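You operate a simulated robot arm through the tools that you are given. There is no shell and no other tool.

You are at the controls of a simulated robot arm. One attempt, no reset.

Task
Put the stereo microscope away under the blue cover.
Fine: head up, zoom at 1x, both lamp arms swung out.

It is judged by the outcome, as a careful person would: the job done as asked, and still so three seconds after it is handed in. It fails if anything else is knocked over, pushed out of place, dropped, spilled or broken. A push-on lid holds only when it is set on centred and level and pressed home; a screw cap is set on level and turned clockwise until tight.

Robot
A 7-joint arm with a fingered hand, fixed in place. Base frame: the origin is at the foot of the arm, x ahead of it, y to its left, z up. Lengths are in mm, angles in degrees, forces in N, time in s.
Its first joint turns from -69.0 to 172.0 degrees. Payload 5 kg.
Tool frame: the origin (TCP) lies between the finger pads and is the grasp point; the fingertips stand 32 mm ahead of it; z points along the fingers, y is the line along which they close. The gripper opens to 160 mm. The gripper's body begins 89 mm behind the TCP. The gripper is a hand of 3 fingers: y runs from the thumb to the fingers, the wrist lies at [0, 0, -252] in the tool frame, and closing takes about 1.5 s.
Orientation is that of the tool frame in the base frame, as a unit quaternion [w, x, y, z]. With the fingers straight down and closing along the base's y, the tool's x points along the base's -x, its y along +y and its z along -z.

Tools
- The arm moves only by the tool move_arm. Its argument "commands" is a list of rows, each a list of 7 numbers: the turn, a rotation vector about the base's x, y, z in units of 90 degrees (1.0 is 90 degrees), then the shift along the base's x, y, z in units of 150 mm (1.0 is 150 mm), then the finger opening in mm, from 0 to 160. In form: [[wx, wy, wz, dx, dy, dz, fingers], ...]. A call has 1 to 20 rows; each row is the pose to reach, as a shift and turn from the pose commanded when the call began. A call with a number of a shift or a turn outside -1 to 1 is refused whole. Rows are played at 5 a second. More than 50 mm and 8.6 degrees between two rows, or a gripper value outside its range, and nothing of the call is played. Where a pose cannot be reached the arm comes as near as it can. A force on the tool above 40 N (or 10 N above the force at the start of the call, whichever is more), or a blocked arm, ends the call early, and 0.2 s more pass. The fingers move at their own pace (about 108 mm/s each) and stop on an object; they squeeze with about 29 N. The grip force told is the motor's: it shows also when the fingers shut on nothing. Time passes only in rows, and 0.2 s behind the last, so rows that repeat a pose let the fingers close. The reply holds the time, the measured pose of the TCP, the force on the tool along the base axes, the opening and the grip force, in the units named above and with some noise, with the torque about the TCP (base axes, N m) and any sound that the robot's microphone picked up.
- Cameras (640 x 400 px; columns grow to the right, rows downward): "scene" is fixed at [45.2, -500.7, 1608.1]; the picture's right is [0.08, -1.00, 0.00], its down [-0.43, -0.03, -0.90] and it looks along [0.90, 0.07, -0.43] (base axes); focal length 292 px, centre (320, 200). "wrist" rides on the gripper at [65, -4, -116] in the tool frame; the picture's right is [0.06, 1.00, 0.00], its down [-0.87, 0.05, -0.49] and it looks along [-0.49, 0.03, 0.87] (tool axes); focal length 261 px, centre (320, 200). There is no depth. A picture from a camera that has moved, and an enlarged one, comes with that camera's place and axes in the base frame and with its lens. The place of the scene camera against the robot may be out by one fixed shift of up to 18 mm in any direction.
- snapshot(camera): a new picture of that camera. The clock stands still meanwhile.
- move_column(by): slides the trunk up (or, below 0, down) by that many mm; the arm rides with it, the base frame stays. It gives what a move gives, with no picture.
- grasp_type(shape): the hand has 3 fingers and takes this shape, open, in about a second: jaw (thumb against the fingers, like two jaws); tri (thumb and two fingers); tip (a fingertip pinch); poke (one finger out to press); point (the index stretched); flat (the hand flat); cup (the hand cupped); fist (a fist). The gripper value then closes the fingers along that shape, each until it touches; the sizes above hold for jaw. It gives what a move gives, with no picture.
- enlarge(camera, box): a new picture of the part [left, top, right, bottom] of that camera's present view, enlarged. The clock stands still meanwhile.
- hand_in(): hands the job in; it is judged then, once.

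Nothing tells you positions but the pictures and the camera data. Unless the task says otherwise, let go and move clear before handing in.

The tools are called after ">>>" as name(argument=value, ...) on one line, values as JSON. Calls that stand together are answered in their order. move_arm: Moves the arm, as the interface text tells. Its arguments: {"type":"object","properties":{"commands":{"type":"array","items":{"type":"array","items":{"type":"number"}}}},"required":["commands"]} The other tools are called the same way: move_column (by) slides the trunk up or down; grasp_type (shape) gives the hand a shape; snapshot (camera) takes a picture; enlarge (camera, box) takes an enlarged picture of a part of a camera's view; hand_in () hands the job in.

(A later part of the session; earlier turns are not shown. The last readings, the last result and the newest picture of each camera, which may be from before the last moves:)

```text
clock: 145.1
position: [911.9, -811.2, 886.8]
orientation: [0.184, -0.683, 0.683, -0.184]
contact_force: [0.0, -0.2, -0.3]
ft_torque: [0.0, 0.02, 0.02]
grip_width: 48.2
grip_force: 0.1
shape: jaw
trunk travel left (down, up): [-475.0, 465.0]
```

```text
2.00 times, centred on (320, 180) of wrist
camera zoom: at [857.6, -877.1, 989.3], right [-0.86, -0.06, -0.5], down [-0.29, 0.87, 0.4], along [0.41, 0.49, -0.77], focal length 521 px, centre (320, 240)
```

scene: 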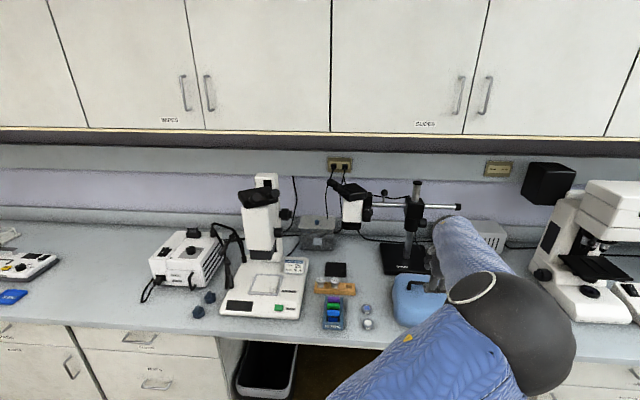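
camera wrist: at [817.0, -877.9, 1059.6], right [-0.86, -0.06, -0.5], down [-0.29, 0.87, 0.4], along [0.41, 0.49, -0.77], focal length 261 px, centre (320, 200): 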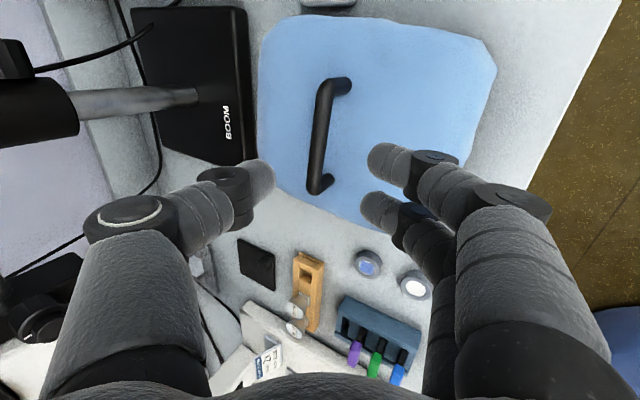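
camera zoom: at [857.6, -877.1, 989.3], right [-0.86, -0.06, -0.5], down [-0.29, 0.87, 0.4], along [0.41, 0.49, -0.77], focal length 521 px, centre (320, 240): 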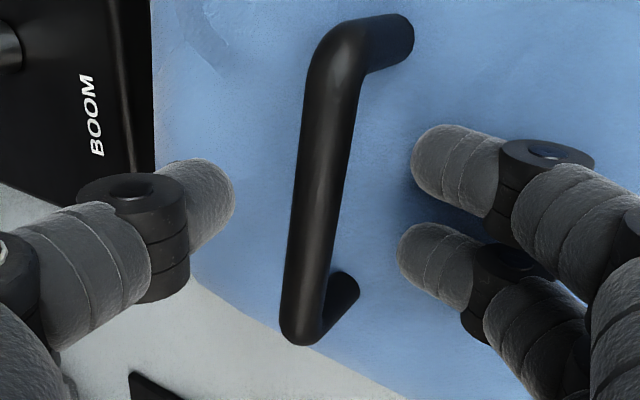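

The bar sits between thumb and fingers with no contact. I'll close on it.

>>> move_arm(commands=[[0, 0, 0, 0, 0, 0, 35], [0, 0, 0, 0, 0, 0, 20], [0, 0, 0, 0, 0, 0, 5], [0, 0, 0, 0, 0, 0, 0], [0, 0, 0, 0, 0, 0, 0], [0, 0, 0, 0, 0, 0, 0], [0, 0, 0, 0, 0, 0, 0]])

>>> enlarge(camera="wrist", box=[200, 80, 440, 280])

```text
clock: 146.7
position: [912.0, -811.9, 886.7]
orientation: [0.183, -0.682, 0.684, -0.183]
contact_force: [0.0, 0.5, -0.7]
ft_torque: [0.02, 0.04, 0.03]
grip_width: 6.9
grip_force: 29.1
shape: jaw
trunk travel left (down, up): [-475.0, 465.0]
```

```text
2.00 times, centred on (320, 180) of wrist
camera zoom: at [857.7, -877.4, 988.4], right [-0.86, -0.06, -0.5], down [-0.29, 0.87, 0.4], along [0.41, 0.49, -0.77], focal length 521 px, centre (320, 240)
```

zoom: 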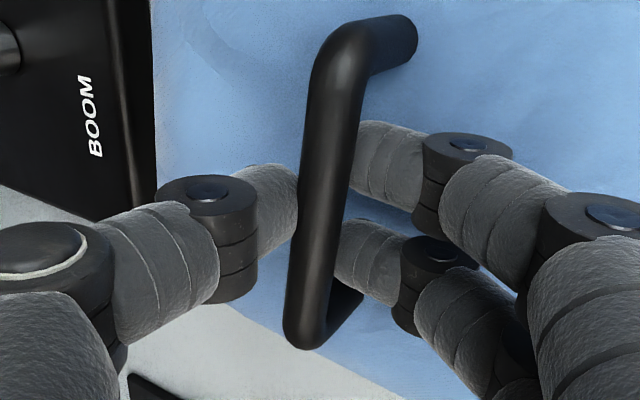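

The grip is firm on the bar. I'll lift a little and watch how the cover behaves.

>>> move_arm(commands=[[0, 0, 0, 0, 0, 0.05, 0], [0, 0, 0, 0, 0, 0.12, 0], [0, 0, 0, 0, 0, 0.2, 0], [0, 0, 0, 0, 0, 0.3, 0], [0, 0, 0, 0, 0, 0.4, 0], [0, 0, 0, 0, 0, 0.4, 0]])

>>> snapshot(camera="wrist")

>>> snapshot(camera="scene")

```text
clock: 148.1
position: [911.5, -811.8, 946.1]
orientation: [0.184, -0.683, 0.683, -0.183]
contact_force: [-0.8, 0.6, -2.6]
ft_torque: [-0.01, 0.03, -0.02]
grip_width: 6.9
grip_force: 28.7
shape: jaw
trunk travel left (down, up): [-475.0, 465.0]
```

```text
taken
camera wrist: at [858.2, -877.6, 1047.3], right [-0.86, -0.06, -0.5], down [-0.29, 0.87, 0.4], along [0.41, 0.49, -0.77], focal length 261 px, centre (320, 200)
```

wrist: 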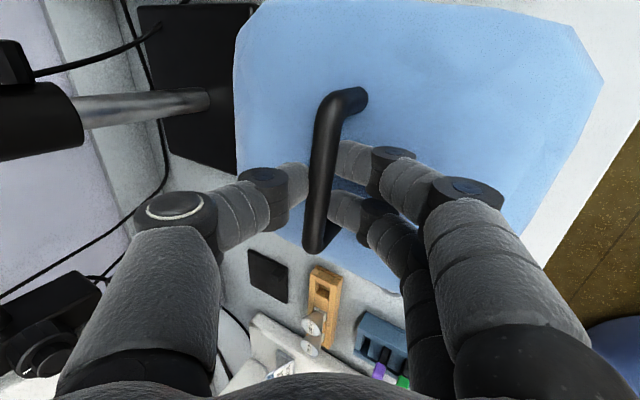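

```text
taken
```

scene: 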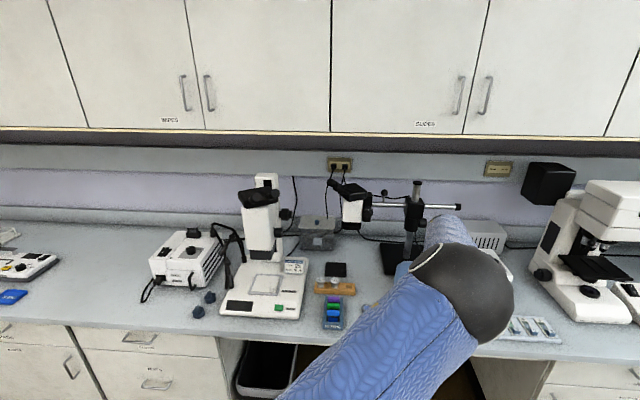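

The cover is a light (about 0.3 kg), rigid hollow shell, and it hangs level. I'll raise it high with the trunk before moving it sideways; the wall cabinets start at about x 1119, z 1378, so I'll stay below and in front of them.

>>> move_column(by=300)

>>> snapshot(camera="wrist")

>>> snapshot(camera="scene")

```text
clock: 151.1
position: [912.2, -811.8, 1246.2]
orientation: [0.184, -0.682, 0.684, -0.183]
contact_force: [-1.2, -0.4, -2.6]
ft_torque: [-0.01, 0.04, 0.03]
grip_width: 7.1
grip_force: 28.8
shape: jaw
trunk travel left (down, up): [-775.0, 165.0]
```

```text
taken
camera wrist: at [858.4, -877.7, 1347.3], right [-0.86, -0.06, -0.5], down [-0.29, 0.87, 0.4], along [0.41, 0.49, -0.77], focal length 261 px, centre (320, 200)
```

wrist: 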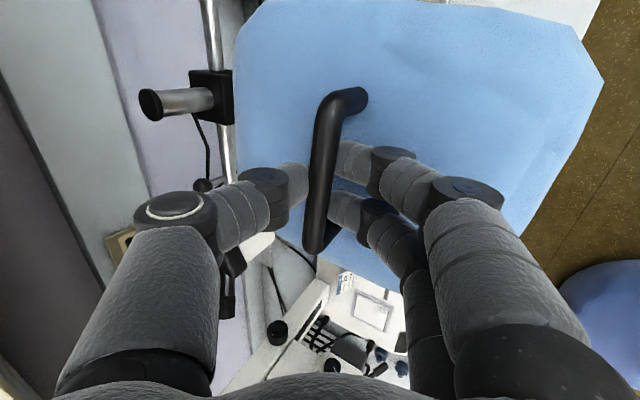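

```text
taken
```

scene: 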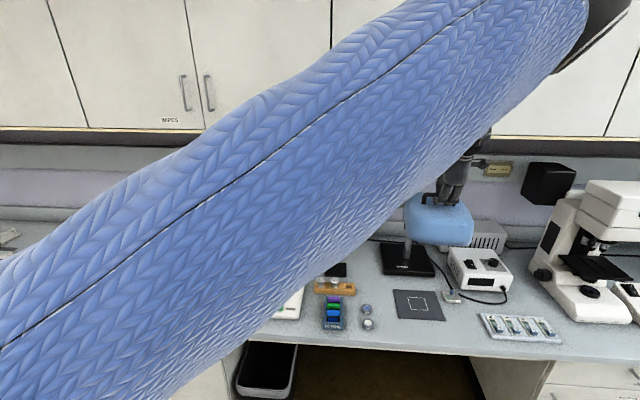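

>>> enlarge(camera="scene", box=[370, 140, 510, 340])

```text
2.00 times, centred on (440, 240) of scene
camera zoom: at [45.2, -500.7, 1608.1], right [0.08, -1.0, 0.0], down [-0.43, -0.03, -0.9], along [0.9, 0.07, -0.43], focal length 584 px, centre (80, 120)
```

zoom: 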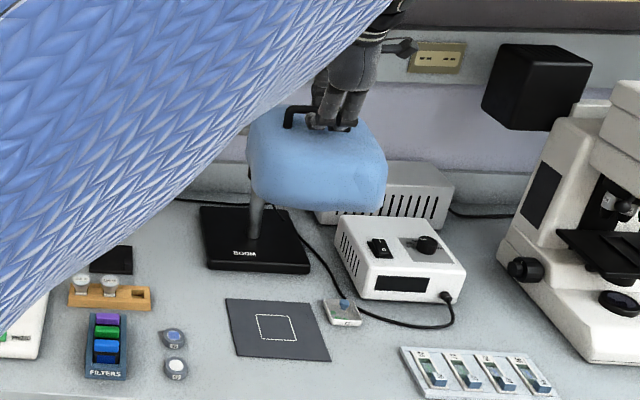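

The cover is hanging level and clear. I'll go up another 150 mm and then carry it left toward the microscope.

>>> move_column(by=150)

>>> move_arm(commands=[[0, 0, 0, 0, 0.2, 0.07, 0], [0, 0, 0, 0, 0.4, 0.13, 0], [0, 0, 0, 0, 0.6, 0.19, 0], [0, 0, 0, 0, 0.8, 0.2, 0], [0, 0, 0, 0, 1.0, 0.2, 0]])

>>> move_arm(commands=[[0, 0, 0, 0, 0.2, 0, 0], [0, 0, 0, 0, 0.4, 0, 0], [0, 0, 0, 0, 0.6, 0, 0], [0, 0, 0, 0, 0.8, 0, 0], [0, 0, 0, 0, 1.0, 0, 0]])

>>> snapshot(camera="wrist")

>>> snapshot(camera="scene")

```text
clock: 152.8
position: [912.7, -811.3, 1394.8]
orientation: [0.184, -0.682, 0.683, -0.184]
contact_force: [-0.2, -0.5, -2.4]
ft_torque: [0.0, 0.01, -0.02]
grip_width: 6.8
grip_force: 28.6
shape: jaw
trunk travel left (down, up): [-925.0, 15.0]
```

```text
clock: 154.0
position: [914.6, -661.5, 1428.8]
orientation: [0.183, -0.682, 0.684, -0.184]
contact_force: [0.3, 0.2, -2.8]
ft_torque: [-0.03, 0.02, -0.01]
grip_width: 6.7
grip_force: 28.7
shape: jaw
trunk travel left (down, up): [-925.0, 15.0]
```

```text
clock: 155.2
position: [914.0, -512.2, 1425.1]
orientation: [0.183, -0.682, 0.684, -0.184]
contact_force: [-0.3, -0.1, -1.9]
ft_torque: [0.02, 0.02, -0.01]
grip_width: 7.0
grip_force: 29.1
shape: jaw
trunk travel left (down, up): [-925.0, 15.0]
```

```text
taken
camera wrist: at [858.8, -576.9, 1528.0], right [-0.86, -0.06, -0.5], down [-0.29, 0.87, 0.4], along [0.41, 0.49, -0.77], focal length 261 px, centre (320, 200)
```

wrist: 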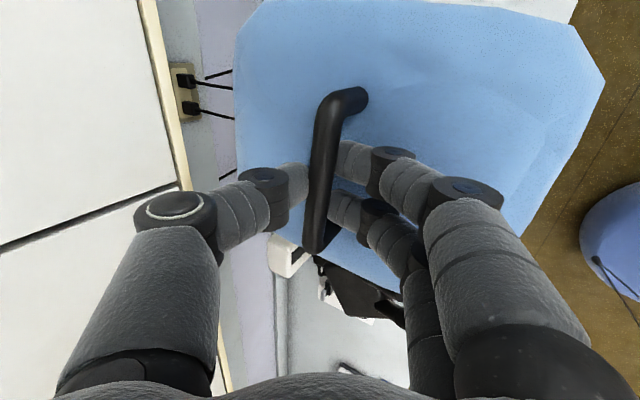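

```text
taken
```

scene: 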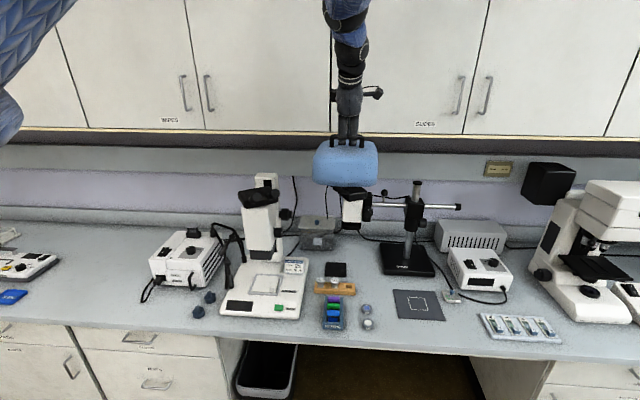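

>>> move_arm(commands=[[0, 0, 0, 0, 0.2, 0, 0], [0, 0, 0, 0, 0.4, 0, 0], [0, 0, 0, 0, 0.6, 0, 0], [0, 0, 0, 0, 0.8, 0, 0], [0, 0, 0, 0, 0.9, 0, 0]])

>>> snapshot(camera="wrist")

>>> snapshot(camera="scene")

>>> enlarge(camera="scene", box=[200, 120, 360, 300])

```text
clock: 156.4
position: [912.7, -377.5, 1429.5]
orientation: [0.184, -0.682, 0.683, -0.184]
contact_force: [-0.6, -0.7, -2.2]
ft_torque: [0.02, 0.04, -0.01]
grip_width: 7.2
grip_force: 28.5
shape: jaw
trunk travel left (down, up): [-925.0, 15.0]
```

```text
taken
camera wrist: at [859.2, -442.5, 1529.7], right [-0.86, -0.06, -0.5], down [-0.29, 0.87, 0.4], along [0.41, 0.49, -0.77], focal length 261 px, centre (320, 200)
```

wrist: 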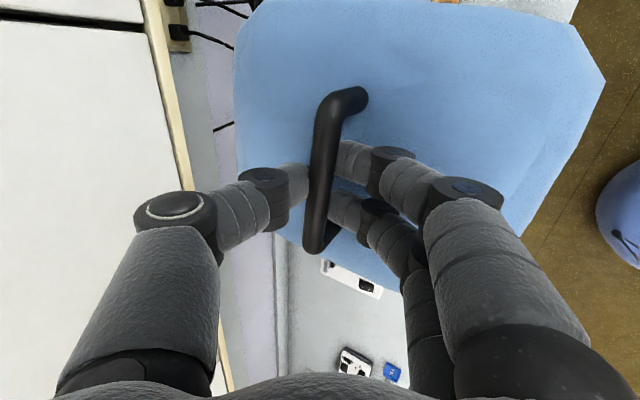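

```text
taken
```

scene: 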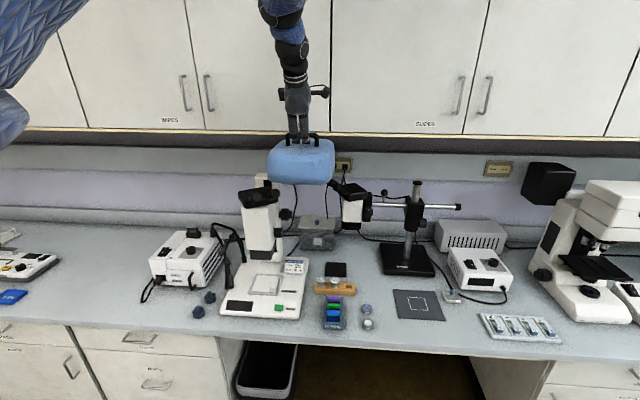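

```text
2.22 times, centred on (280, 210) of scene
camera zoom: at [45.2, -500.7, 1608.1], right [0.08, -1.0, 0.0], down [-0.43, -0.03, -0.9], along [0.9, 0.07, -0.43], focal length 649 px, centre (409, 178)
```

zoom: 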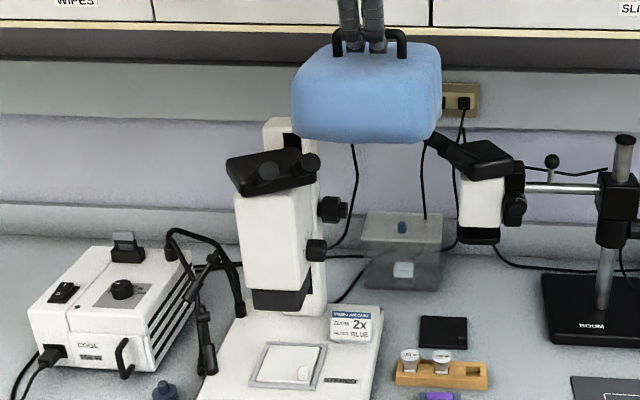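

>>> move_arm(commands=[[0, 0, 0, 0, 0.2, 0, 0], [0, 0, 0, 0, 0.4, 0, 0], [0, 0, 0, 0.01, 0.6, 0, 0], [0, 0, 0, 0.02, 0.8, 0, 0], [0, 0, 0, 0.02, 1.0, 0, 0], [0, 0, 0, 0.02, 1.0, 0, 0]])

>>> snapshot(camera="wrist")

>>> enlarge(camera="scene", box=[180, 110, 340, 290])

```text
clock: 157.8
position: [916.2, -229.2, 1427.4]
orientation: [0.184, -0.682, 0.684, -0.183]
contact_force: [-1.0, -0.1, -2.3]
ft_torque: [-0.03, 0.0, 0.0]
grip_width: 7.3
grip_force: 28.9
shape: jaw
trunk travel left (down, up): [-925.0, 15.0]
```

```text
taken
camera wrist: at [861.1, -294.0, 1528.2], right [-0.86, -0.06, -0.5], down [-0.29, 0.87, 0.4], along [0.41, 0.49, -0.77], focal length 261 px, centre (320, 200)
```

wrist: 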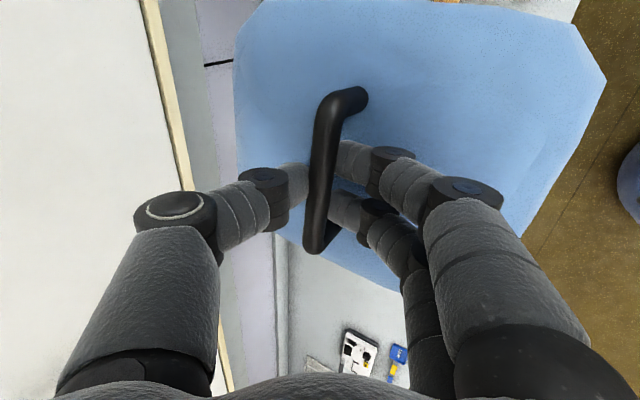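

```text
2.22 times, centred on (260, 200) of scene
camera zoom: at [45.2, -500.7, 1608.1], right [0.08, -1.0, 0.0], down [-0.43, -0.03, -0.9], along [0.9, 0.07, -0.43], focal length 649 px, centre (453, 200)
```

zoom: 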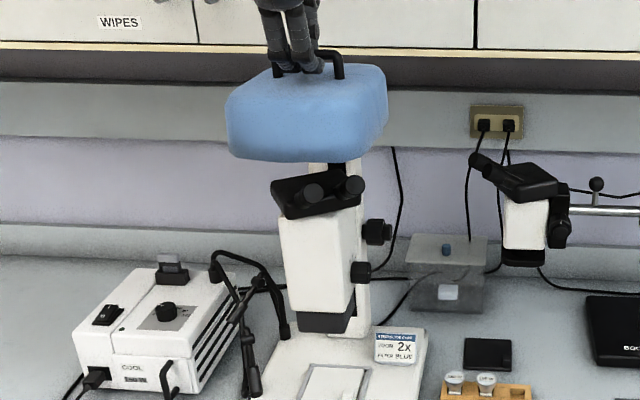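

The cover is directly above the binocular head. I'll lower it slowly in small steps and watch the force.

>>> move_arm(commands=[[0, 0, 0, 0, 0.01, -0.06, 0], [0, 0, 0, 0, 0.02, -0.12, 0], [0, 0, 0, 0, 0.02, -0.17, 0], [0, 0, 0, 0, 0.02, -0.17, 0]])

>>> enlarge(camera="scene", box=[210, 120, 310, 220])

```text
clock: 158.8
position: [914.8, -224.0, 1400.7]
orientation: [0.183, -0.682, 0.684, -0.184]
contact_force: [-1.3, -0.1, -1.6]
ft_torque: [0.01, 0.03, -0.03]
grip_width: 6.9
grip_force: 28.9
shape: jaw
trunk travel left (down, up): [-925.0, 15.0]
```

```text
4.00 times, centred on (260, 170) of scene
camera zoom: at [45.2, -500.7, 1608.1], right [0.08, -1.0, 0.0], down [-0.43, -0.03, -0.9], along [0.9, 0.07, -0.43], focal length 1169 px, centre (560, 320)
```

zoom: 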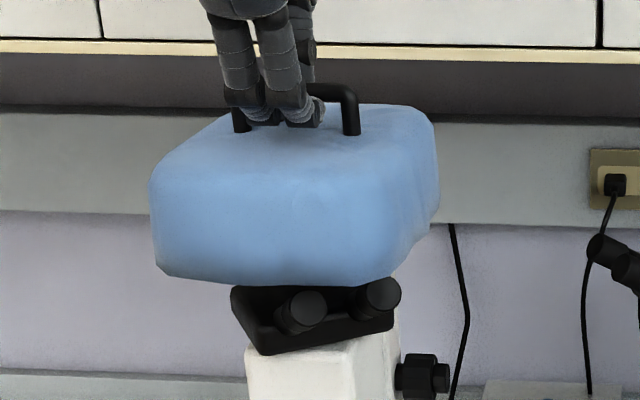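

>>> move_arm(commands=[[0, 0, 0, 0, 0, -0.03, 0], [0, 0, 0, 0, 0, -0.06, 0], [0, 0, 0, 0, 0, -0.09, 0], [0, 0, 0, 0, 0, -0.12, 0]])

>>> enlarge(camera="scene", box=[210, 120, 310, 220])

```text
clock: 159.8
position: [915.6, -225.5, 1382.2]
orientation: [0.183, -0.682, 0.684, -0.183]
contact_force: [0.8, -0.8, -2.6]
ft_torque: [-0.05, 0.03, 0.0]
grip_width: 6.6
grip_force: 28.7
shape: jaw
trunk travel left (down, up): [-925.0, 15.0]
```

```text
4.00 times, centred on (260, 170) of scene
camera zoom: at [45.2, -500.7, 1608.1], right [0.08, -1.0, 0.0], down [-0.43, -0.03, -0.9], along [0.9, 0.07, -0.43], focal length 1169 px, centre (560, 320)
```

zoom: 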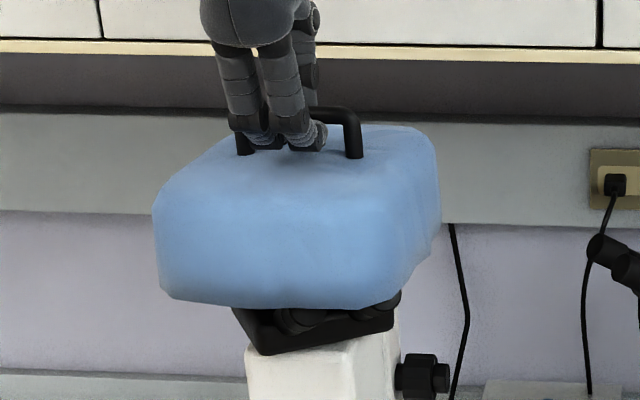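

No contact; the eyepieces are entering the hollow of the cover. Continuing down.

>>> move_arm(commands=[[0, 0, 0, 0, 0, -0.03, 0], [0, 0, 0, 0, 0, -0.06, 0], [0, 0, 0, 0, 0, -0.09, 0], [0, 0, 0, 0, 0, -0.12, 0], [0, 0, 0, 0, 0, -0.15, 0]])

>>> enlarge(camera="scene", box=[210, 120, 310, 220])

```text
clock: 161.0
position: [917.1, -225.3, 1360.8]
orientation: [0.184, -0.682, 0.684, -0.184]
contact_force: [0.1, -0.4, -2.5]
ft_torque: [-0.01, 0.06, 0.03]
grip_width: 7.1
grip_force: 29.2
shape: jaw
trunk travel left (down, up): [-925.0, 15.0]
```

```text
4.00 times, centred on (260, 170) of scene
camera zoom: at [45.2, -500.7, 1608.1], right [0.08, -1.0, 0.0], down [-0.43, -0.03, -0.9], along [0.9, 0.07, -0.43], focal length 1169 px, centre (560, 320)
```

zoom: 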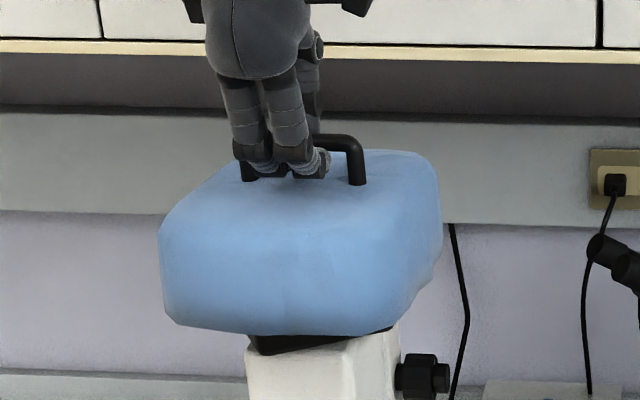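

>>> move_arm(commands=[[0, 0, 0, 0, 0, -0.03, 0], [0, 0, 0, 0, 0, -0.06, 0], [0, 0, 0, 0, 0, -0.09, 0], [0, 0, 0, 0, 0, -0.12, 0], [0, 0, 0, 0, 0, -0.15, 0]])

>>> move_arm(commands=[[0, 0, 0, 0, 0, -0.025, 0], [0, 0, 0, 0, 0, -0.05, 0], [0, 0, 0, 0, 0, -0.075, 0], [0, 0, 0, 0, 0, -0.1, 0]])

>>> enlarge(camera="scene", box=[210, 120, 310, 220])

```text
clock: 162.2
position: [916.1, -224.6, 1336.3]
orientation: [0.184, -0.682, 0.683, -0.184]
contact_force: [0.3, 0.5, -2.4]
ft_torque: [-0.01, 0.01, -0.01]
grip_width: 7.1
grip_force: 29.1
shape: jaw
trunk travel left (down, up): [-925.0, 15.0]
```

```text
clock: 163.2
position: [915.7, -223.5, 1323.4]
orientation: [0.184, -0.683, 0.683, -0.183]
contact_force: [-0.5, 0.5, -3.2]
ft_torque: [0.02, 0.02, -0.01]
grip_width: 6.9
grip_force: 29.0
shape: jaw
trunk travel left (down, up): [-925.0, 15.0]
```

```text
4.00 times, centred on (260, 170) of scene
camera zoom: at [45.2, -500.7, 1608.1], right [0.08, -1.0, 0.0], down [-0.43, -0.03, -0.9], along [0.9, 0.07, -0.43], focal length 1169 px, centre (560, 320)
```

zoom: 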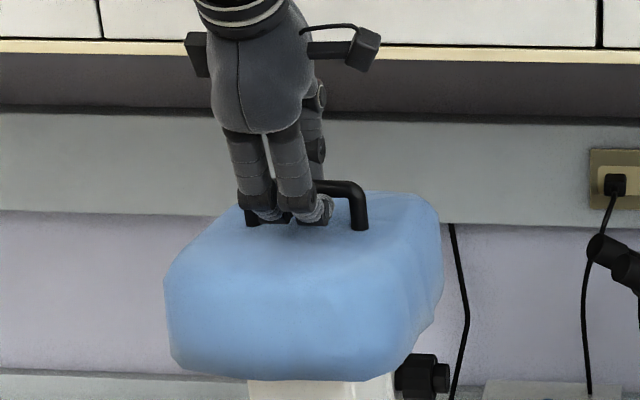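

>>> move_arm(commands=[[0, 0, 0, 0, 0, -0.02, 0], [0, 0, 0, 0, 0, -0.04, 0], [0, 0, 0, 0, 0, -0.06, 0], [0, 0, 0, 0, 0, -0.08, 0]])

>>> move_arm(commands=[[0, 0, 0, 0, 0, -0.02, 0], [0, 0, 0, 0, 0, -0.04, 0], [0, 0, 0, 0, 0, -0.06, 0], [0, 0, 0, 0, 0, -0.08, 0]])

>>> enlarge(camera="scene", box=[210, 140, 310, 240])

```text
clock: 164.2
position: [916.8, -223.8, 1309.9]
orientation: [0.183, -0.682, 0.683, -0.184]
contact_force: [0.9, 1.0, -2.4]
ft_torque: [-0.02, 0.05, -0.01]
grip_width: 7.1
grip_force: 29.0
shape: jaw
trunk travel left (down, up): [-925.0, 15.0]
```

```text
clock: 165.2
position: [916.4, -222.2, 1299.4]
orientation: [0.184, -0.683, 0.683, -0.184]
contact_force: [1.8, 2.2, 4.1]
ft_torque: [0.01, 0.03, 0.05]
grip_width: 7.4
grip_force: 29.0
shape: jaw
trunk travel left (down, up): [-925.0, 15.0]
```

```text
4.00 times, centred on (260, 190) of scene
camera zoom: at [45.2, -500.7, 1608.1], right [0.08, -1.0, 0.0], down [-0.43, -0.03, -0.9], along [0.9, 0.07, -0.43], focal length 1169 px, centre (560, 240)
```

zoom: 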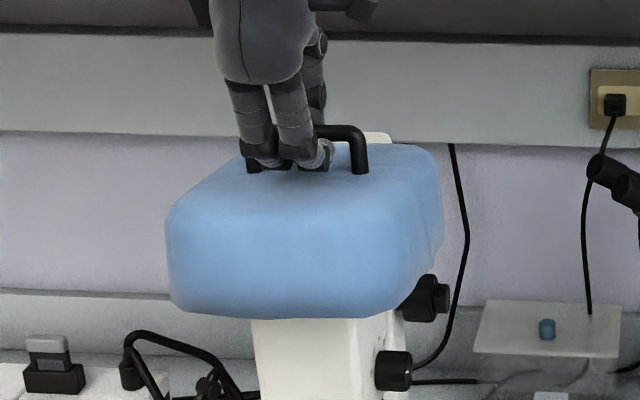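

Contact: the force changed from −2.4 to +4 N at this height, so the cover's ceiling is touching something on the head, with almost no tilting torque. I'll settle it a couple of millimetres more and see whether it is evenly supported.

>>> move_arm(commands=[[0, 0, 0, 0, 0, -0.01, 0], [0, 0, 0, 0, 0, -0.015, 0], [0, 0, 0, 0, 0, -0.015, 0], [0, 0, 0, 0, 0, -0.015, 0]])

>>> snapshot(camera="wrist")

>>> enlarge(camera="scene", box=[220, 150, 300, 230])

```text
clock: 166.2
position: [915.0, -223.8, 1296.0]
orientation: [-0.184, 0.683, -0.682, 0.184]
contact_force: [3.8, 6.1, 5.6]
ft_torque: [0.07, -0.07, 0.06]
grip_width: 7.4
grip_force: 29.2
shape: jaw
trunk travel left (down, up): [-925.0, 15.0]
```

```text
taken
camera wrist: at [861.5, -288.3, 1398.1], right [-0.86, -0.06, -0.5], down [-0.29, 0.87, 0.4], along [0.41, 0.49, -0.77], focal length 261 px, centre (320, 200)
```

wrist: 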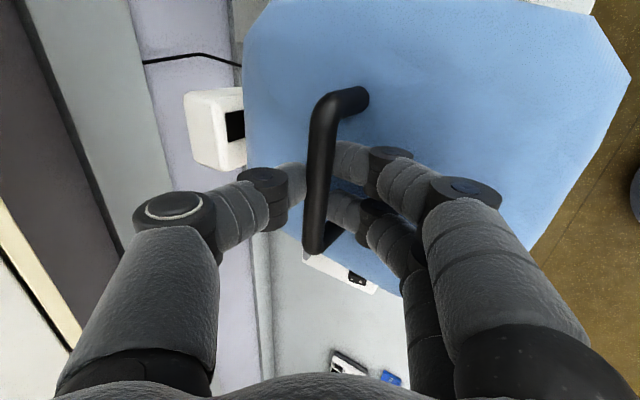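

```text
5.00 times, centred on (260, 190) of scene
camera zoom: at [45.2, -500.7, 1608.1], right [0.08, -1.0, 0.0], down [-0.43, -0.03, -0.9], along [0.9, 0.07, -0.43], focal length 1461 px, centre (620, 250)
```

zoom: 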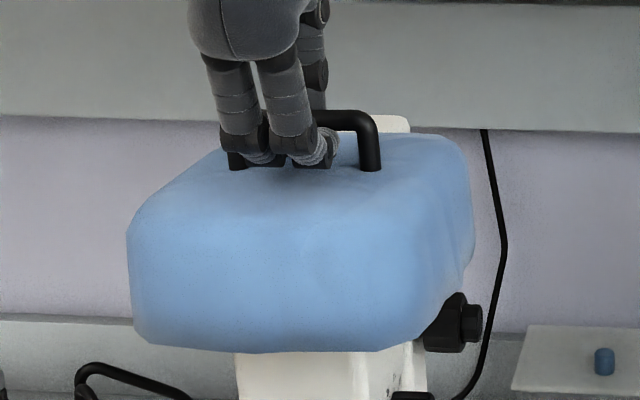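

The cover is pivoting slightly and I feel sideways force (+x, +y), so its front-right corner is rubbing on the right eyepiece. I'll raise it a few millimetres, shift toward the front right, and lower again.

>>> move_arm(commands=[[0, 0, 0, 0, 0, 0.04, 0], [0, 0, 0, 0, 0, 0.1, 0], [0, 0, 0, 0, 0, 0.15, 0], [0, 0, 0, -0.02, -0.04, 0.15, 0], [0, 0, 0, -0.04, -0.08, 0.15, 0], [0, 0, 0, -0.04, -0.08, 0.15, 0]])

>>> snapshot(camera="wrist")

>>> enlarge(camera="scene", box=[220, 150, 300, 230])

```text
clock: 167.6
position: [910.6, -234.5, 1318.3]
orientation: [-0.184, 0.683, -0.683, 0.184]
contact_force: [0.3, 4.2, -2.9]
ft_torque: [0.27, -0.01, 0.12]
grip_width: 7.0
grip_force: 29.3
shape: jaw
trunk travel left (down, up): [-925.0, 15.0]
```

```text
taken
camera wrist: at [856.2, -300.6, 1420.3], right [-0.86, -0.06, -0.5], down [-0.29, 0.87, 0.4], along [0.41, 0.49, -0.77], focal length 261 px, centre (320, 200)
```

wrist: 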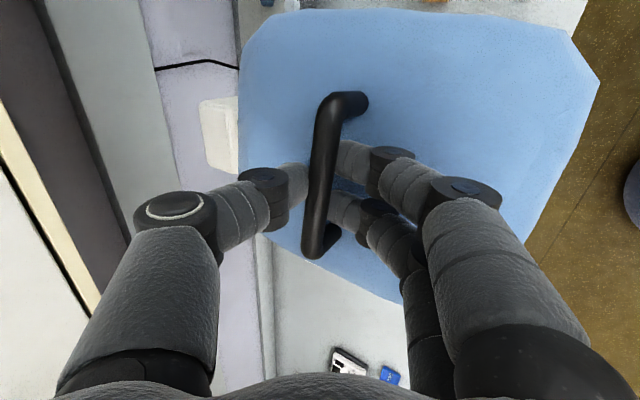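

```text
5.00 times, centred on (260, 190) of scene
camera zoom: at [45.2, -500.7, 1608.1], right [0.08, -1.0, 0.0], down [-0.43, -0.03, -0.9], along [0.9, 0.07, -0.43], focal length 1461 px, centre (620, 250)
```

zoom: 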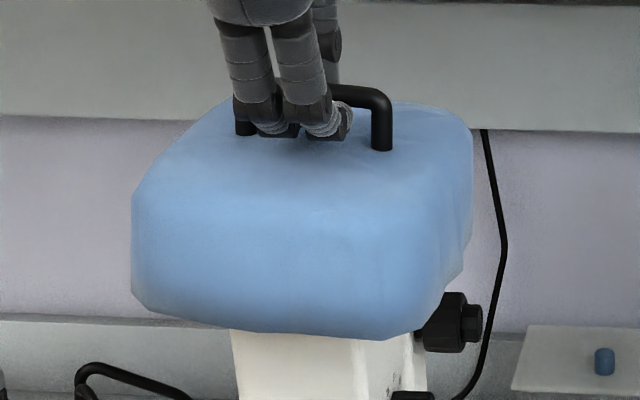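

Shifting right made the left wall catch, so the fit is tighter in y than I thought. I'll go back to about y −225 and keep x a few millimetres further forward.

>>> move_arm(commands=[[0, 0, 0, 0, 0.02, 0, 0], [0, 0, 0, 0, 0.045, 0, 0], [0, 0, 0, 0, 0.065, 0, 0], [0, 0, 0, 0, 0.065, 0, 0], [0, 0, 0, 0, 0.065, 0, 0]])

>>> enlarge(camera="scene", box=[220, 150, 300, 230])

```text
clock: 168.8
position: [910.4, -225.9, 1319.5]
orientation: [0.184, -0.682, 0.683, -0.184]
contact_force: [0.2, -0.1, -3.0]
ft_torque: [-0.02, -0.01, -0.01]
grip_width: 6.8
grip_force: 29.2
shape: jaw
trunk travel left (down, up): [-925.0, 15.0]
```

```text
5.00 times, centred on (260, 190) of scene
camera zoom: at [45.2, -500.7, 1608.1], right [0.08, -1.0, 0.0], down [-0.43, -0.03, -0.9], along [0.9, 0.07, -0.43], focal length 1461 px, centre (620, 250)
```

zoom: 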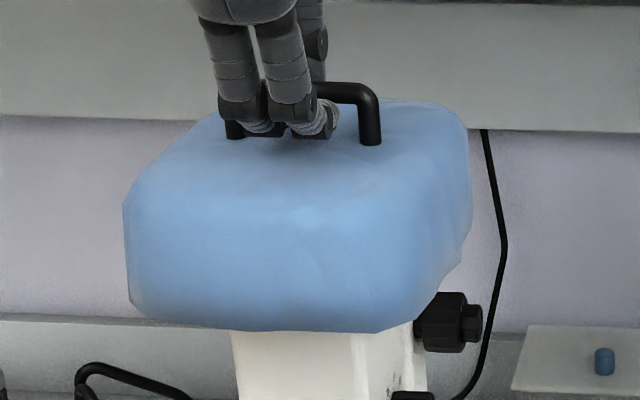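

>>> move_arm(commands=[[0, 0, 0, 0, 0, -0.03, 0], [0, 0, 0, 0, 0, -0.06, 0], [0, 0, 0, 0, 0, -0.09, 0], [0, 0, 0, 0, 0, -0.11, 0], [0, 0, 0, 0, 0, -0.11, 0]])

>>> move_arm(commands=[[0, 0, 0, 0, 0, -0.01, 0], [0, 0, 0, 0, 0, -0.02, 0], [0, 0, 0, 0, 0, -0.02, 0]])

>>> move_arm(commands=[[0, 0, 0, 0, 0, -0.01, 0], [0, 0, 0, 0, 0, -0.02, 0], [0, 0, 0, 0, 0, -0.02, 0]])

>>> snapshot(camera="wrist")

>>> enlarge(camera="scene", box=[220, 150, 300, 230])

```text
clock: 170.0
position: [908.8, -226.5, 1303.4]
orientation: [0.183, -0.682, 0.684, -0.183]
contact_force: [-0.5, -0.1, -1.6]
ft_torque: [-0.03, 0.04, 0.05]
grip_width: 7.0
grip_force: 29.0
shape: jaw
trunk travel left (down, up): [-925.0, 15.0]
```

```text
clock: 170.8
position: [909.9, -225.6, 1300.6]
orientation: [0.184, -0.682, 0.684, -0.185]
contact_force: [0.6, 2.0, 5.5]
ft_torque: [0.04, -0.03, 0.03]
grip_width: 7.0
grip_force: 29.2
shape: jaw
trunk travel left (down, up): [-925.0, 15.0]
```

```text
clock: 171.6
position: [909.2, -225.3, 1297.6]
orientation: [0.183, -0.683, 0.683, -0.184]
contact_force: [2.5, 1.6, 6.9]
ft_torque: [0.06, -0.08, 0.02]
grip_width: 7.3
grip_force: 29.2
shape: jaw
trunk travel left (down, up): [-925.0, 15.0]
```

```text
taken
camera wrist: at [855.1, -291.0, 1399.0], right [-0.86, -0.06, -0.5], down [-0.29, 0.87, 0.4], along [0.41, 0.49, -0.77], focal length 261 px, centre (320, 200)
```

wrist: 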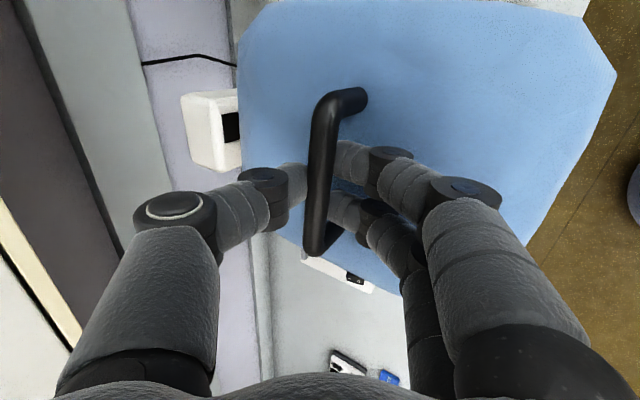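

```text
5.00 times, centred on (260, 190) of scene
camera zoom: at [45.2, -500.7, 1608.1], right [0.08, -1.0, 0.0], down [-0.43, -0.03, -0.9], along [0.9, 0.07, -0.43], focal length 1461 px, centre (620, 250)
```

zoom: 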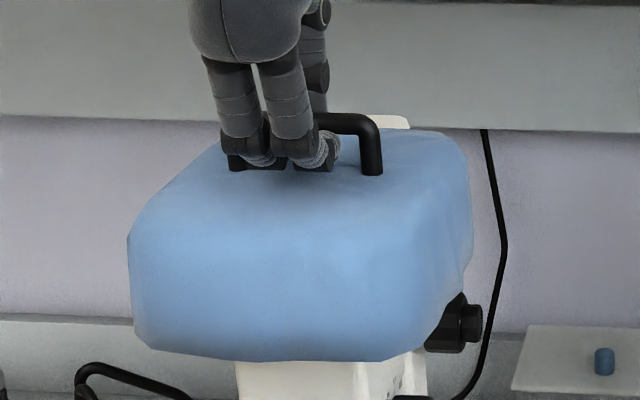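

Support starts at TCP z about 1302 and sideways forces are now small. The eyepieces hold the front, so the rear will settle a little; I'll ease it down rather than drop it.

>>> move_arm(commands=[[0, 0, 0, 0.004, 0.003, -0.014, 0], [0, 0, 0, 0.008, 0.006, -0.027, 0], [0, 0, 0, 0.012, 0.008, -0.04, 0], [0, 0, 0, 0.012, 0.008, -0.04, 0]])

>>> move_arm(commands=[[0, 0, 0, 0.004, 0.003, -0.014, 0], [0, 0, 0, 0.008, 0.006, -0.027, 0], [0, 0, 0, 0.012, 0.008, -0.04, 0], [0, 0, 0, 0.012, 0.008, -0.04, 0]])

>>> enlarge(camera="scene", box=[220, 150, 300, 230])

```text
clock: 172.6
position: [911.0, -224.3, 1290.7]
orientation: [0.185, -0.682, 0.683, -0.184]
contact_force: [0.9, -0.1, 5.5]
ft_torque: [-0.03, -0.08, 0.07]
grip_width: 7.1
grip_force: 28.3
shape: jaw
trunk travel left (down, up): [-925.0, 15.0]
```

```text
clock: 173.6
position: [911.5, -225.2, 1285.5]
orientation: [0.184, -0.683, 0.683, -0.185]
contact_force: [0.7, 0.3, 5.7]
ft_torque: [-0.03, -0.01, 0.07]
grip_width: 7.1
grip_force: 28.9
shape: jaw
trunk travel left (down, up): [-925.0, 15.0]
```

```text
5.00 times, centred on (260, 190) of scene
camera zoom: at [45.2, -500.7, 1608.1], right [0.08, -1.0, 0.0], down [-0.43, -0.03, -0.9], along [0.9, 0.07, -0.43], focal length 1461 px, centre (620, 250)
```

zoom: 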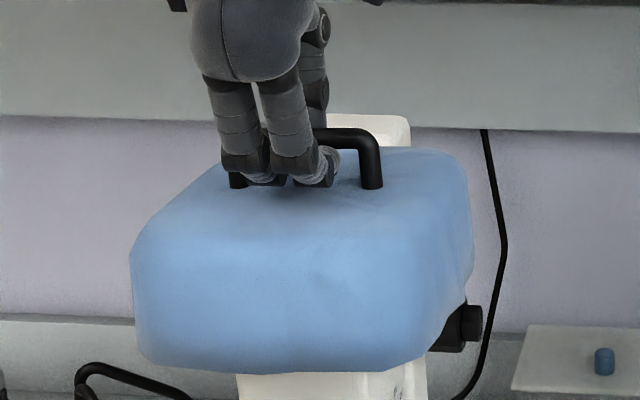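

>>> enlarge(camera="scene", box=[230, 160, 310, 260])

>>> snapshot(camera="wrist")

```text
4.00 times, centred on (270, 210) of scene
camera zoom: at [45.2, -500.7, 1608.1], right [0.08, -1.0, 0.0], down [-0.43, -0.03, -0.9], along [0.9, 0.07, -0.43], focal length 1169 px, centre (520, 160)
```

zoom: 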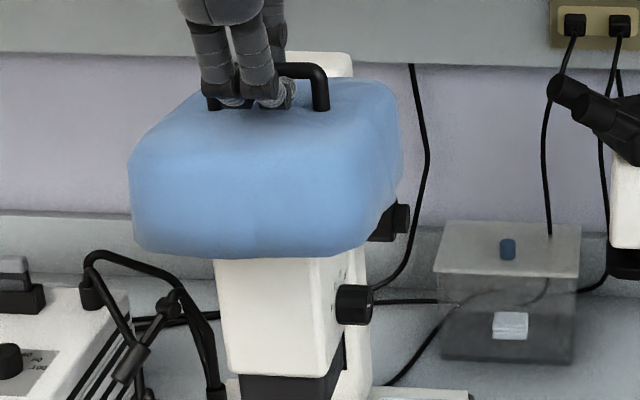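

```text
taken
camera wrist: at [858.6, -288.7, 1386.5], right [-0.86, -0.06, -0.5], down [-0.29, 0.87, 0.4], along [0.41, 0.49, -0.77], focal length 261 px, centre (320, 200)
```

wrist: 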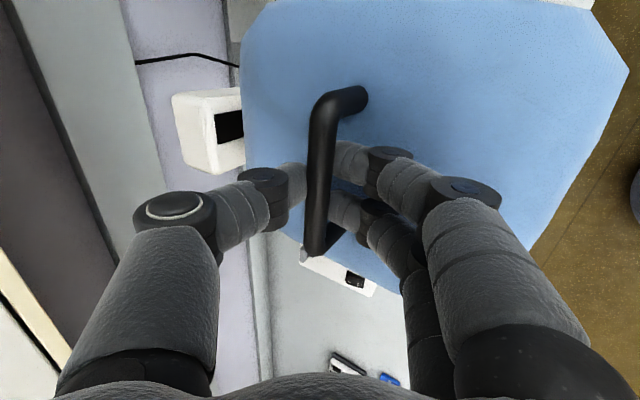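

Pressing on the cover has pushed the head down about 13 mm: the focus slides under load. I won't press any more. I'll take the load off, let go so the cover rests by its own light weight, see how it sits, and then raise the head again.

>>> move_arm(commands=[[0, 0, 0, 0, 0, 0.01, 0], [0, 0, 0, 0, 0, 0.02, 0], [0, 0, 0, 0, 0, 0.02, 0]])

>>> move_arm(commands=[[0, 0, 0, 0, 0, 0, 8], [0, 0, 0, 0, 0, 0, 14], [0, 0, 0, 0, 0, 0, 20], [0, 0, 0, 0, 0, 0, 30], [0, 0, 0, 0, 0, 0, 45], [0, 0, 0, 0, 0, 0, 60], [0, 0, 0, 0, 0, 0, 60], [0, 0, 0, 0, 0, 0, 60]])

>>> snapshot(camera="wrist")

>>> enlarge(camera="scene", box=[230, 160, 310, 260])

```text
clock: 174.4
position: [911.3, -223.5, 1287.3]
orientation: [0.183, -0.681, 0.685, -0.183]
contact_force: [-0.9, -0.1, -2.9]
ft_torque: [-0.03, 0.02, -0.01]
grip_width: 7.0
grip_force: 28.9
shape: jaw
trunk travel left (down, up): [-925.0, 15.0]
```

```text
clock: 176.2
position: [912.4, -223.3, 1288.4]
orientation: [0.184, -0.683, 0.683, -0.184]
contact_force: [2.0, -0.7, 3.7]
ft_torque: [-0.03, 0.01, 0.0]
grip_width: 57.9
grip_force: 0.0
shape: jaw
trunk travel left (down, up): [-925.0, 15.0]
```

```text
taken
camera wrist: at [858.7, -289.2, 1389.9], right [-0.86, -0.06, -0.5], down [-0.29, 0.87, 0.4], along [0.41, 0.49, -0.77], focal length 261 px, centre (320, 200)
```

wrist: 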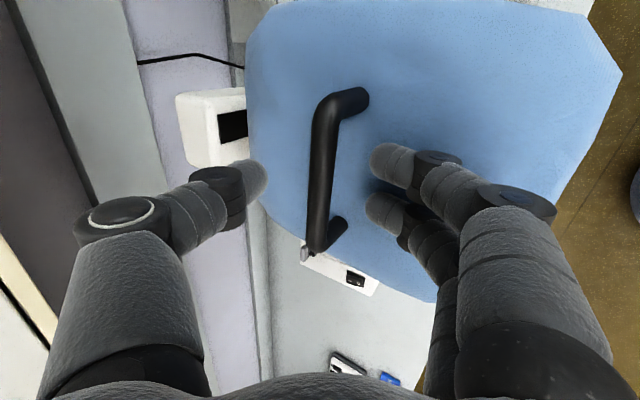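

```text
4.00 times, centred on (270, 210) of scene
camera zoom: at [45.2, -500.7, 1608.1], right [0.08, -1.0, 0.0], down [-0.43, -0.03, -0.9], along [0.9, 0.07, -0.43], focal length 1169 px, centre (520, 160)
```

zoom: 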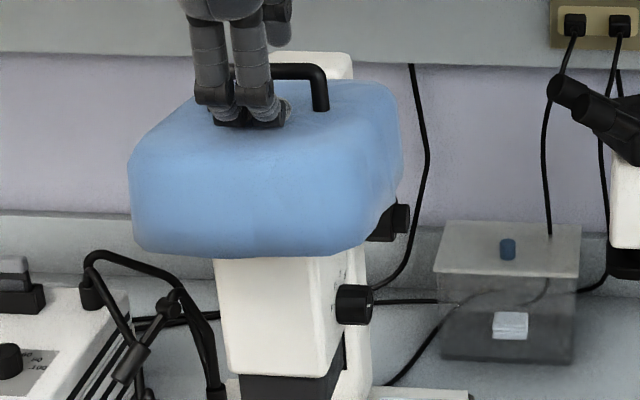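

Released, and the cover stays level on the head. I'll withdraw the hand up and back.

>>> move_arm(commands=[[0, 0, 0, -0.02, 0, 0.04, 55], [0, 0, 0, -0.08, 0, 0.14, 55], [0, 0, 0, -0.2, 0, 0.34, 60], [0, 0, 0, -0.35, 0, 0.58, 60], [0, 0, 0, -0.5, 0, 0.8, 60]])

>>> snapshot(camera="wrist")

>>> snapshot(camera="scene")

>>> enlarge(camera="scene", box=[230, 160, 310, 260])

```text
clock: 177.4
position: [835.9, -221.6, 1407.9]
orientation: [0.184, -0.683, 0.683, -0.184]
contact_force: [-0.2, 0.4, 0.3]
ft_torque: [-0.02, -0.01, 0.02]
grip_width: 59.6
grip_force: 0.2
shape: jaw
trunk travel left (down, up): [-925.0, 15.0]
```

```text
taken
camera wrist: at [781.5, -287.2, 1508.8], right [-0.86, -0.06, -0.5], down [-0.29, 0.87, 0.4], along [0.41, 0.49, -0.77], focal length 261 px, centre (320, 200)
```

wrist: 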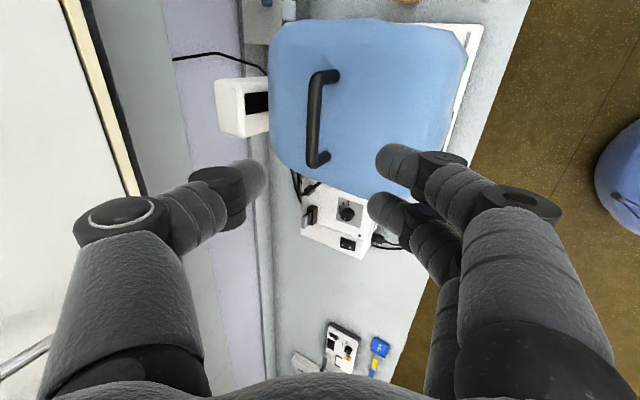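

```text
taken
```

scene: 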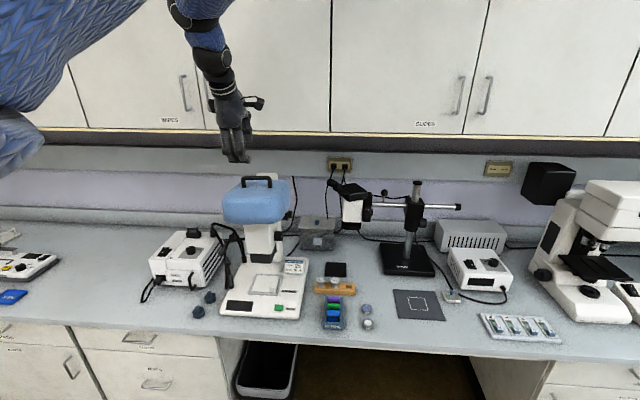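

```text
4.00 times, centred on (270, 210) of scene
camera zoom: at [45.2, -500.7, 1608.1], right [0.08, -1.0, 0.0], down [-0.43, -0.03, -0.9], along [0.9, 0.07, -0.43], focal length 1169 px, centre (520, 160)
```

zoom: 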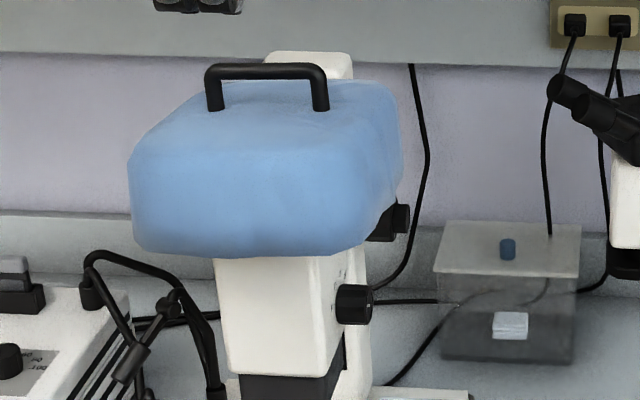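

The cover sits level over the head. Now I need the head back up, which I'll do with the focus knob below the cover, as before. I'll move the arm away to the right, lower the trunk, and set the hand for the knob.

>>> move_arm(commands=[[0, 0, 0, -0.25, -0.1, 0, 60], [0, 0, 0, -0.5, -0.25, 0, 60], [0, 0, 0, -0.75, -0.4, 0, 60], [0, 0, 0, -1.0, -0.55, 0, 60]])

>>> move_arm(commands=[[0, 0, 0, -0.1, -0.25, 0, 60], [0, 0, 0, -0.2, -0.5, 0, 60], [0, 0, 0, -0.3, -0.75, 0, 60], [0, 0, 0, -0.4, -1.0, 0, 60]])

>>> move_column(by=-400)

>>> snapshot(camera="scene")

```text
clock: 178.4
position: [684.6, -306.4, 1410.4]
orientation: [0.185, -0.682, 0.683, -0.184]
contact_force: [-0.6, -0.2, -0.6]
ft_torque: [0.07, -0.03, 0.03]
grip_width: 59.7
grip_force: 0.0
shape: jaw
trunk travel left (down, up): [-925.0, 15.0]
```

```text
clock: 179.4
position: [628.4, -459.4, 1407.8]
orientation: [0.186, -0.682, 0.683, -0.184]
contact_force: [0.3, -0.1, 0.4]
ft_torque: [0.08, -0.08, 0.04]
grip_width: 59.5
grip_force: 0.1
shape: jaw
trunk travel left (down, up): [-925.0, 15.0]
```

```text
clock: 183.2
position: [629.3, -455.2, 1006.3]
orientation: [0.184, -0.682, 0.684, -0.184]
contact_force: [0.5, 0.9, 0.2]
ft_torque: [0.0, 0.01, 0.0]
grip_width: 59.7
grip_force: 0.0
shape: jaw
trunk travel left (down, up): [-525.0, 415.0]
```

```text
taken
```

scene: 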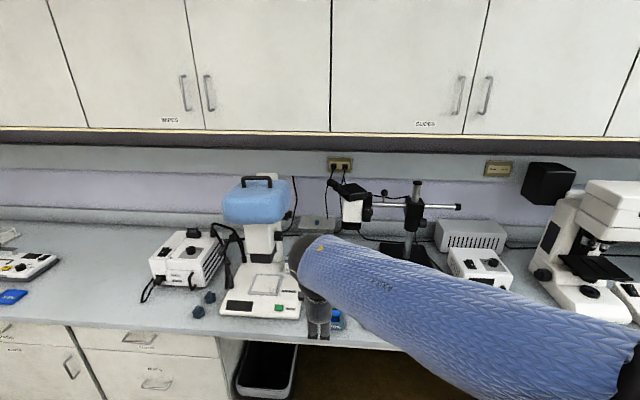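

>>> move_arm(commands=[[0.038, -0.0543, 0.0379, 0.15, 0, 0.1, 80], [0.076, -0.1087, 0.0758, 0.3, 0, 0.2, 90], [0.114, -0.163, 0.1137, 0.5, 0, 0.3, 90], [0.152, -0.2173, 0.1516, 0.7, 0, 0.4, 90], [0.19, -0.2717, 0.1895, 0.85, 0, 0.45, 90], [0.2275, -0.326, 0.2274, 1.0, 0, 0.45, 90]])

>>> move_arm(commands=[[0, 0, 0, 0.25, 0.07, 0, 90], [0, 0, 0, 0.5, 0.18, 0, 90], [0, 0, 0, 0.75, 0.32, 0, 90], [0, 0, 0, 1.0, 0.47, 0, 90]])

>>> snapshot(camera="wrist")

>>> enlarge(camera="scene", box=[200, 150, 360, 330])

```text
clock: 184.6
position: [781.6, -457.5, 1075.5]
orientation: [-0.495, 0.679, -0.506, 0.191]
contact_force: [-0.4, -0.3, -0.2]
ft_torque: [0.0, -0.05, 0.01]
grip_width: 89.5
grip_force: 0.1
shape: jaw
trunk travel left (down, up): [-525.0, 415.0]
```

```text
clock: 185.6
position: [932.8, -385.0, 1074.5]
orientation: [-0.495, 0.68, -0.507, 0.19]
contact_force: [-0.7, 0.4, -0.3]
ft_torque: [0.0, 0.03, -0.01]
grip_width: 89.4
grip_force: 0.0
shape: jaw
trunk travel left (down, up): [-525.0, 415.0]
```

```text
taken
camera wrist: at [873.4, -497.9, 1111.4], right [-0.47, -0.05, -0.88], down [-0.76, 0.53, 0.38], along [0.44, 0.85, -0.29], focal length 261 px, centre (320, 200)
```

wrist: 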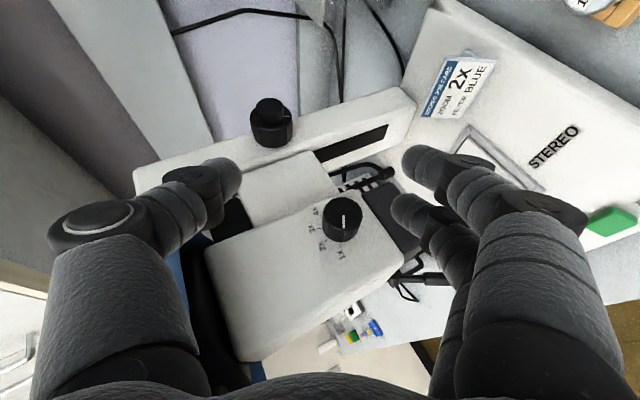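

```text
2.22 times, centred on (280, 240) of scene
camera zoom: at [45.2, -500.7, 1608.1], right [0.08, -1.0, 0.0], down [-0.43, -0.03, -0.9], along [0.9, 0.07, -0.43], focal length 649 px, centre (409, 111)
```

zoom: 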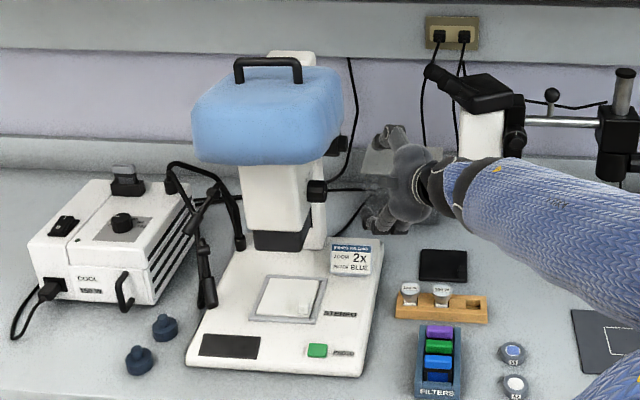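

>>> enlarge(camera="wrist", box=[280, 170, 400, 270])

>>> enlarge(camera="wrist", box=[140, 80, 400, 260])

```text
4.00 times, centred on (340, 220) of wrist
camera zoom: at [873.4, -497.9, 1111.4], right [-0.47, -0.05, -0.88], down [-0.76, 0.53, 0.38], along [0.44, 0.85, -0.29], focal length 1043 px, centre (240, 120)
```

zoom: 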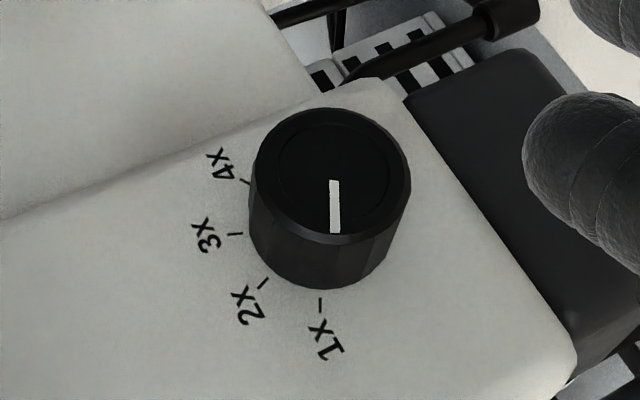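

```text
2.22 times, centred on (270, 170) of wrist
camera zoom: at [873.4, -497.9, 1111.4], right [-0.47, -0.05, -0.88], down [-0.76, 0.53, 0.38], along [0.44, 0.85, -0.29], focal length 579 px, centre (431, 267)
```

zoom: 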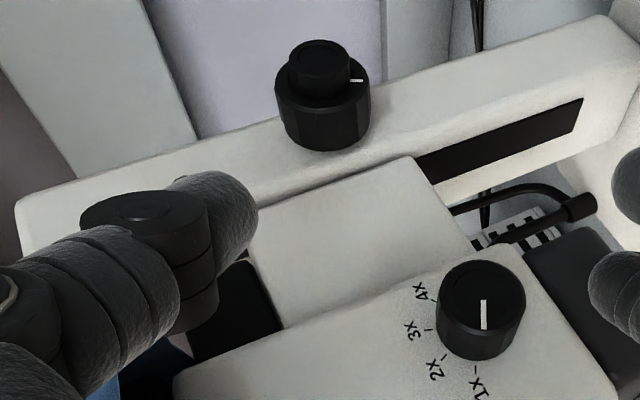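

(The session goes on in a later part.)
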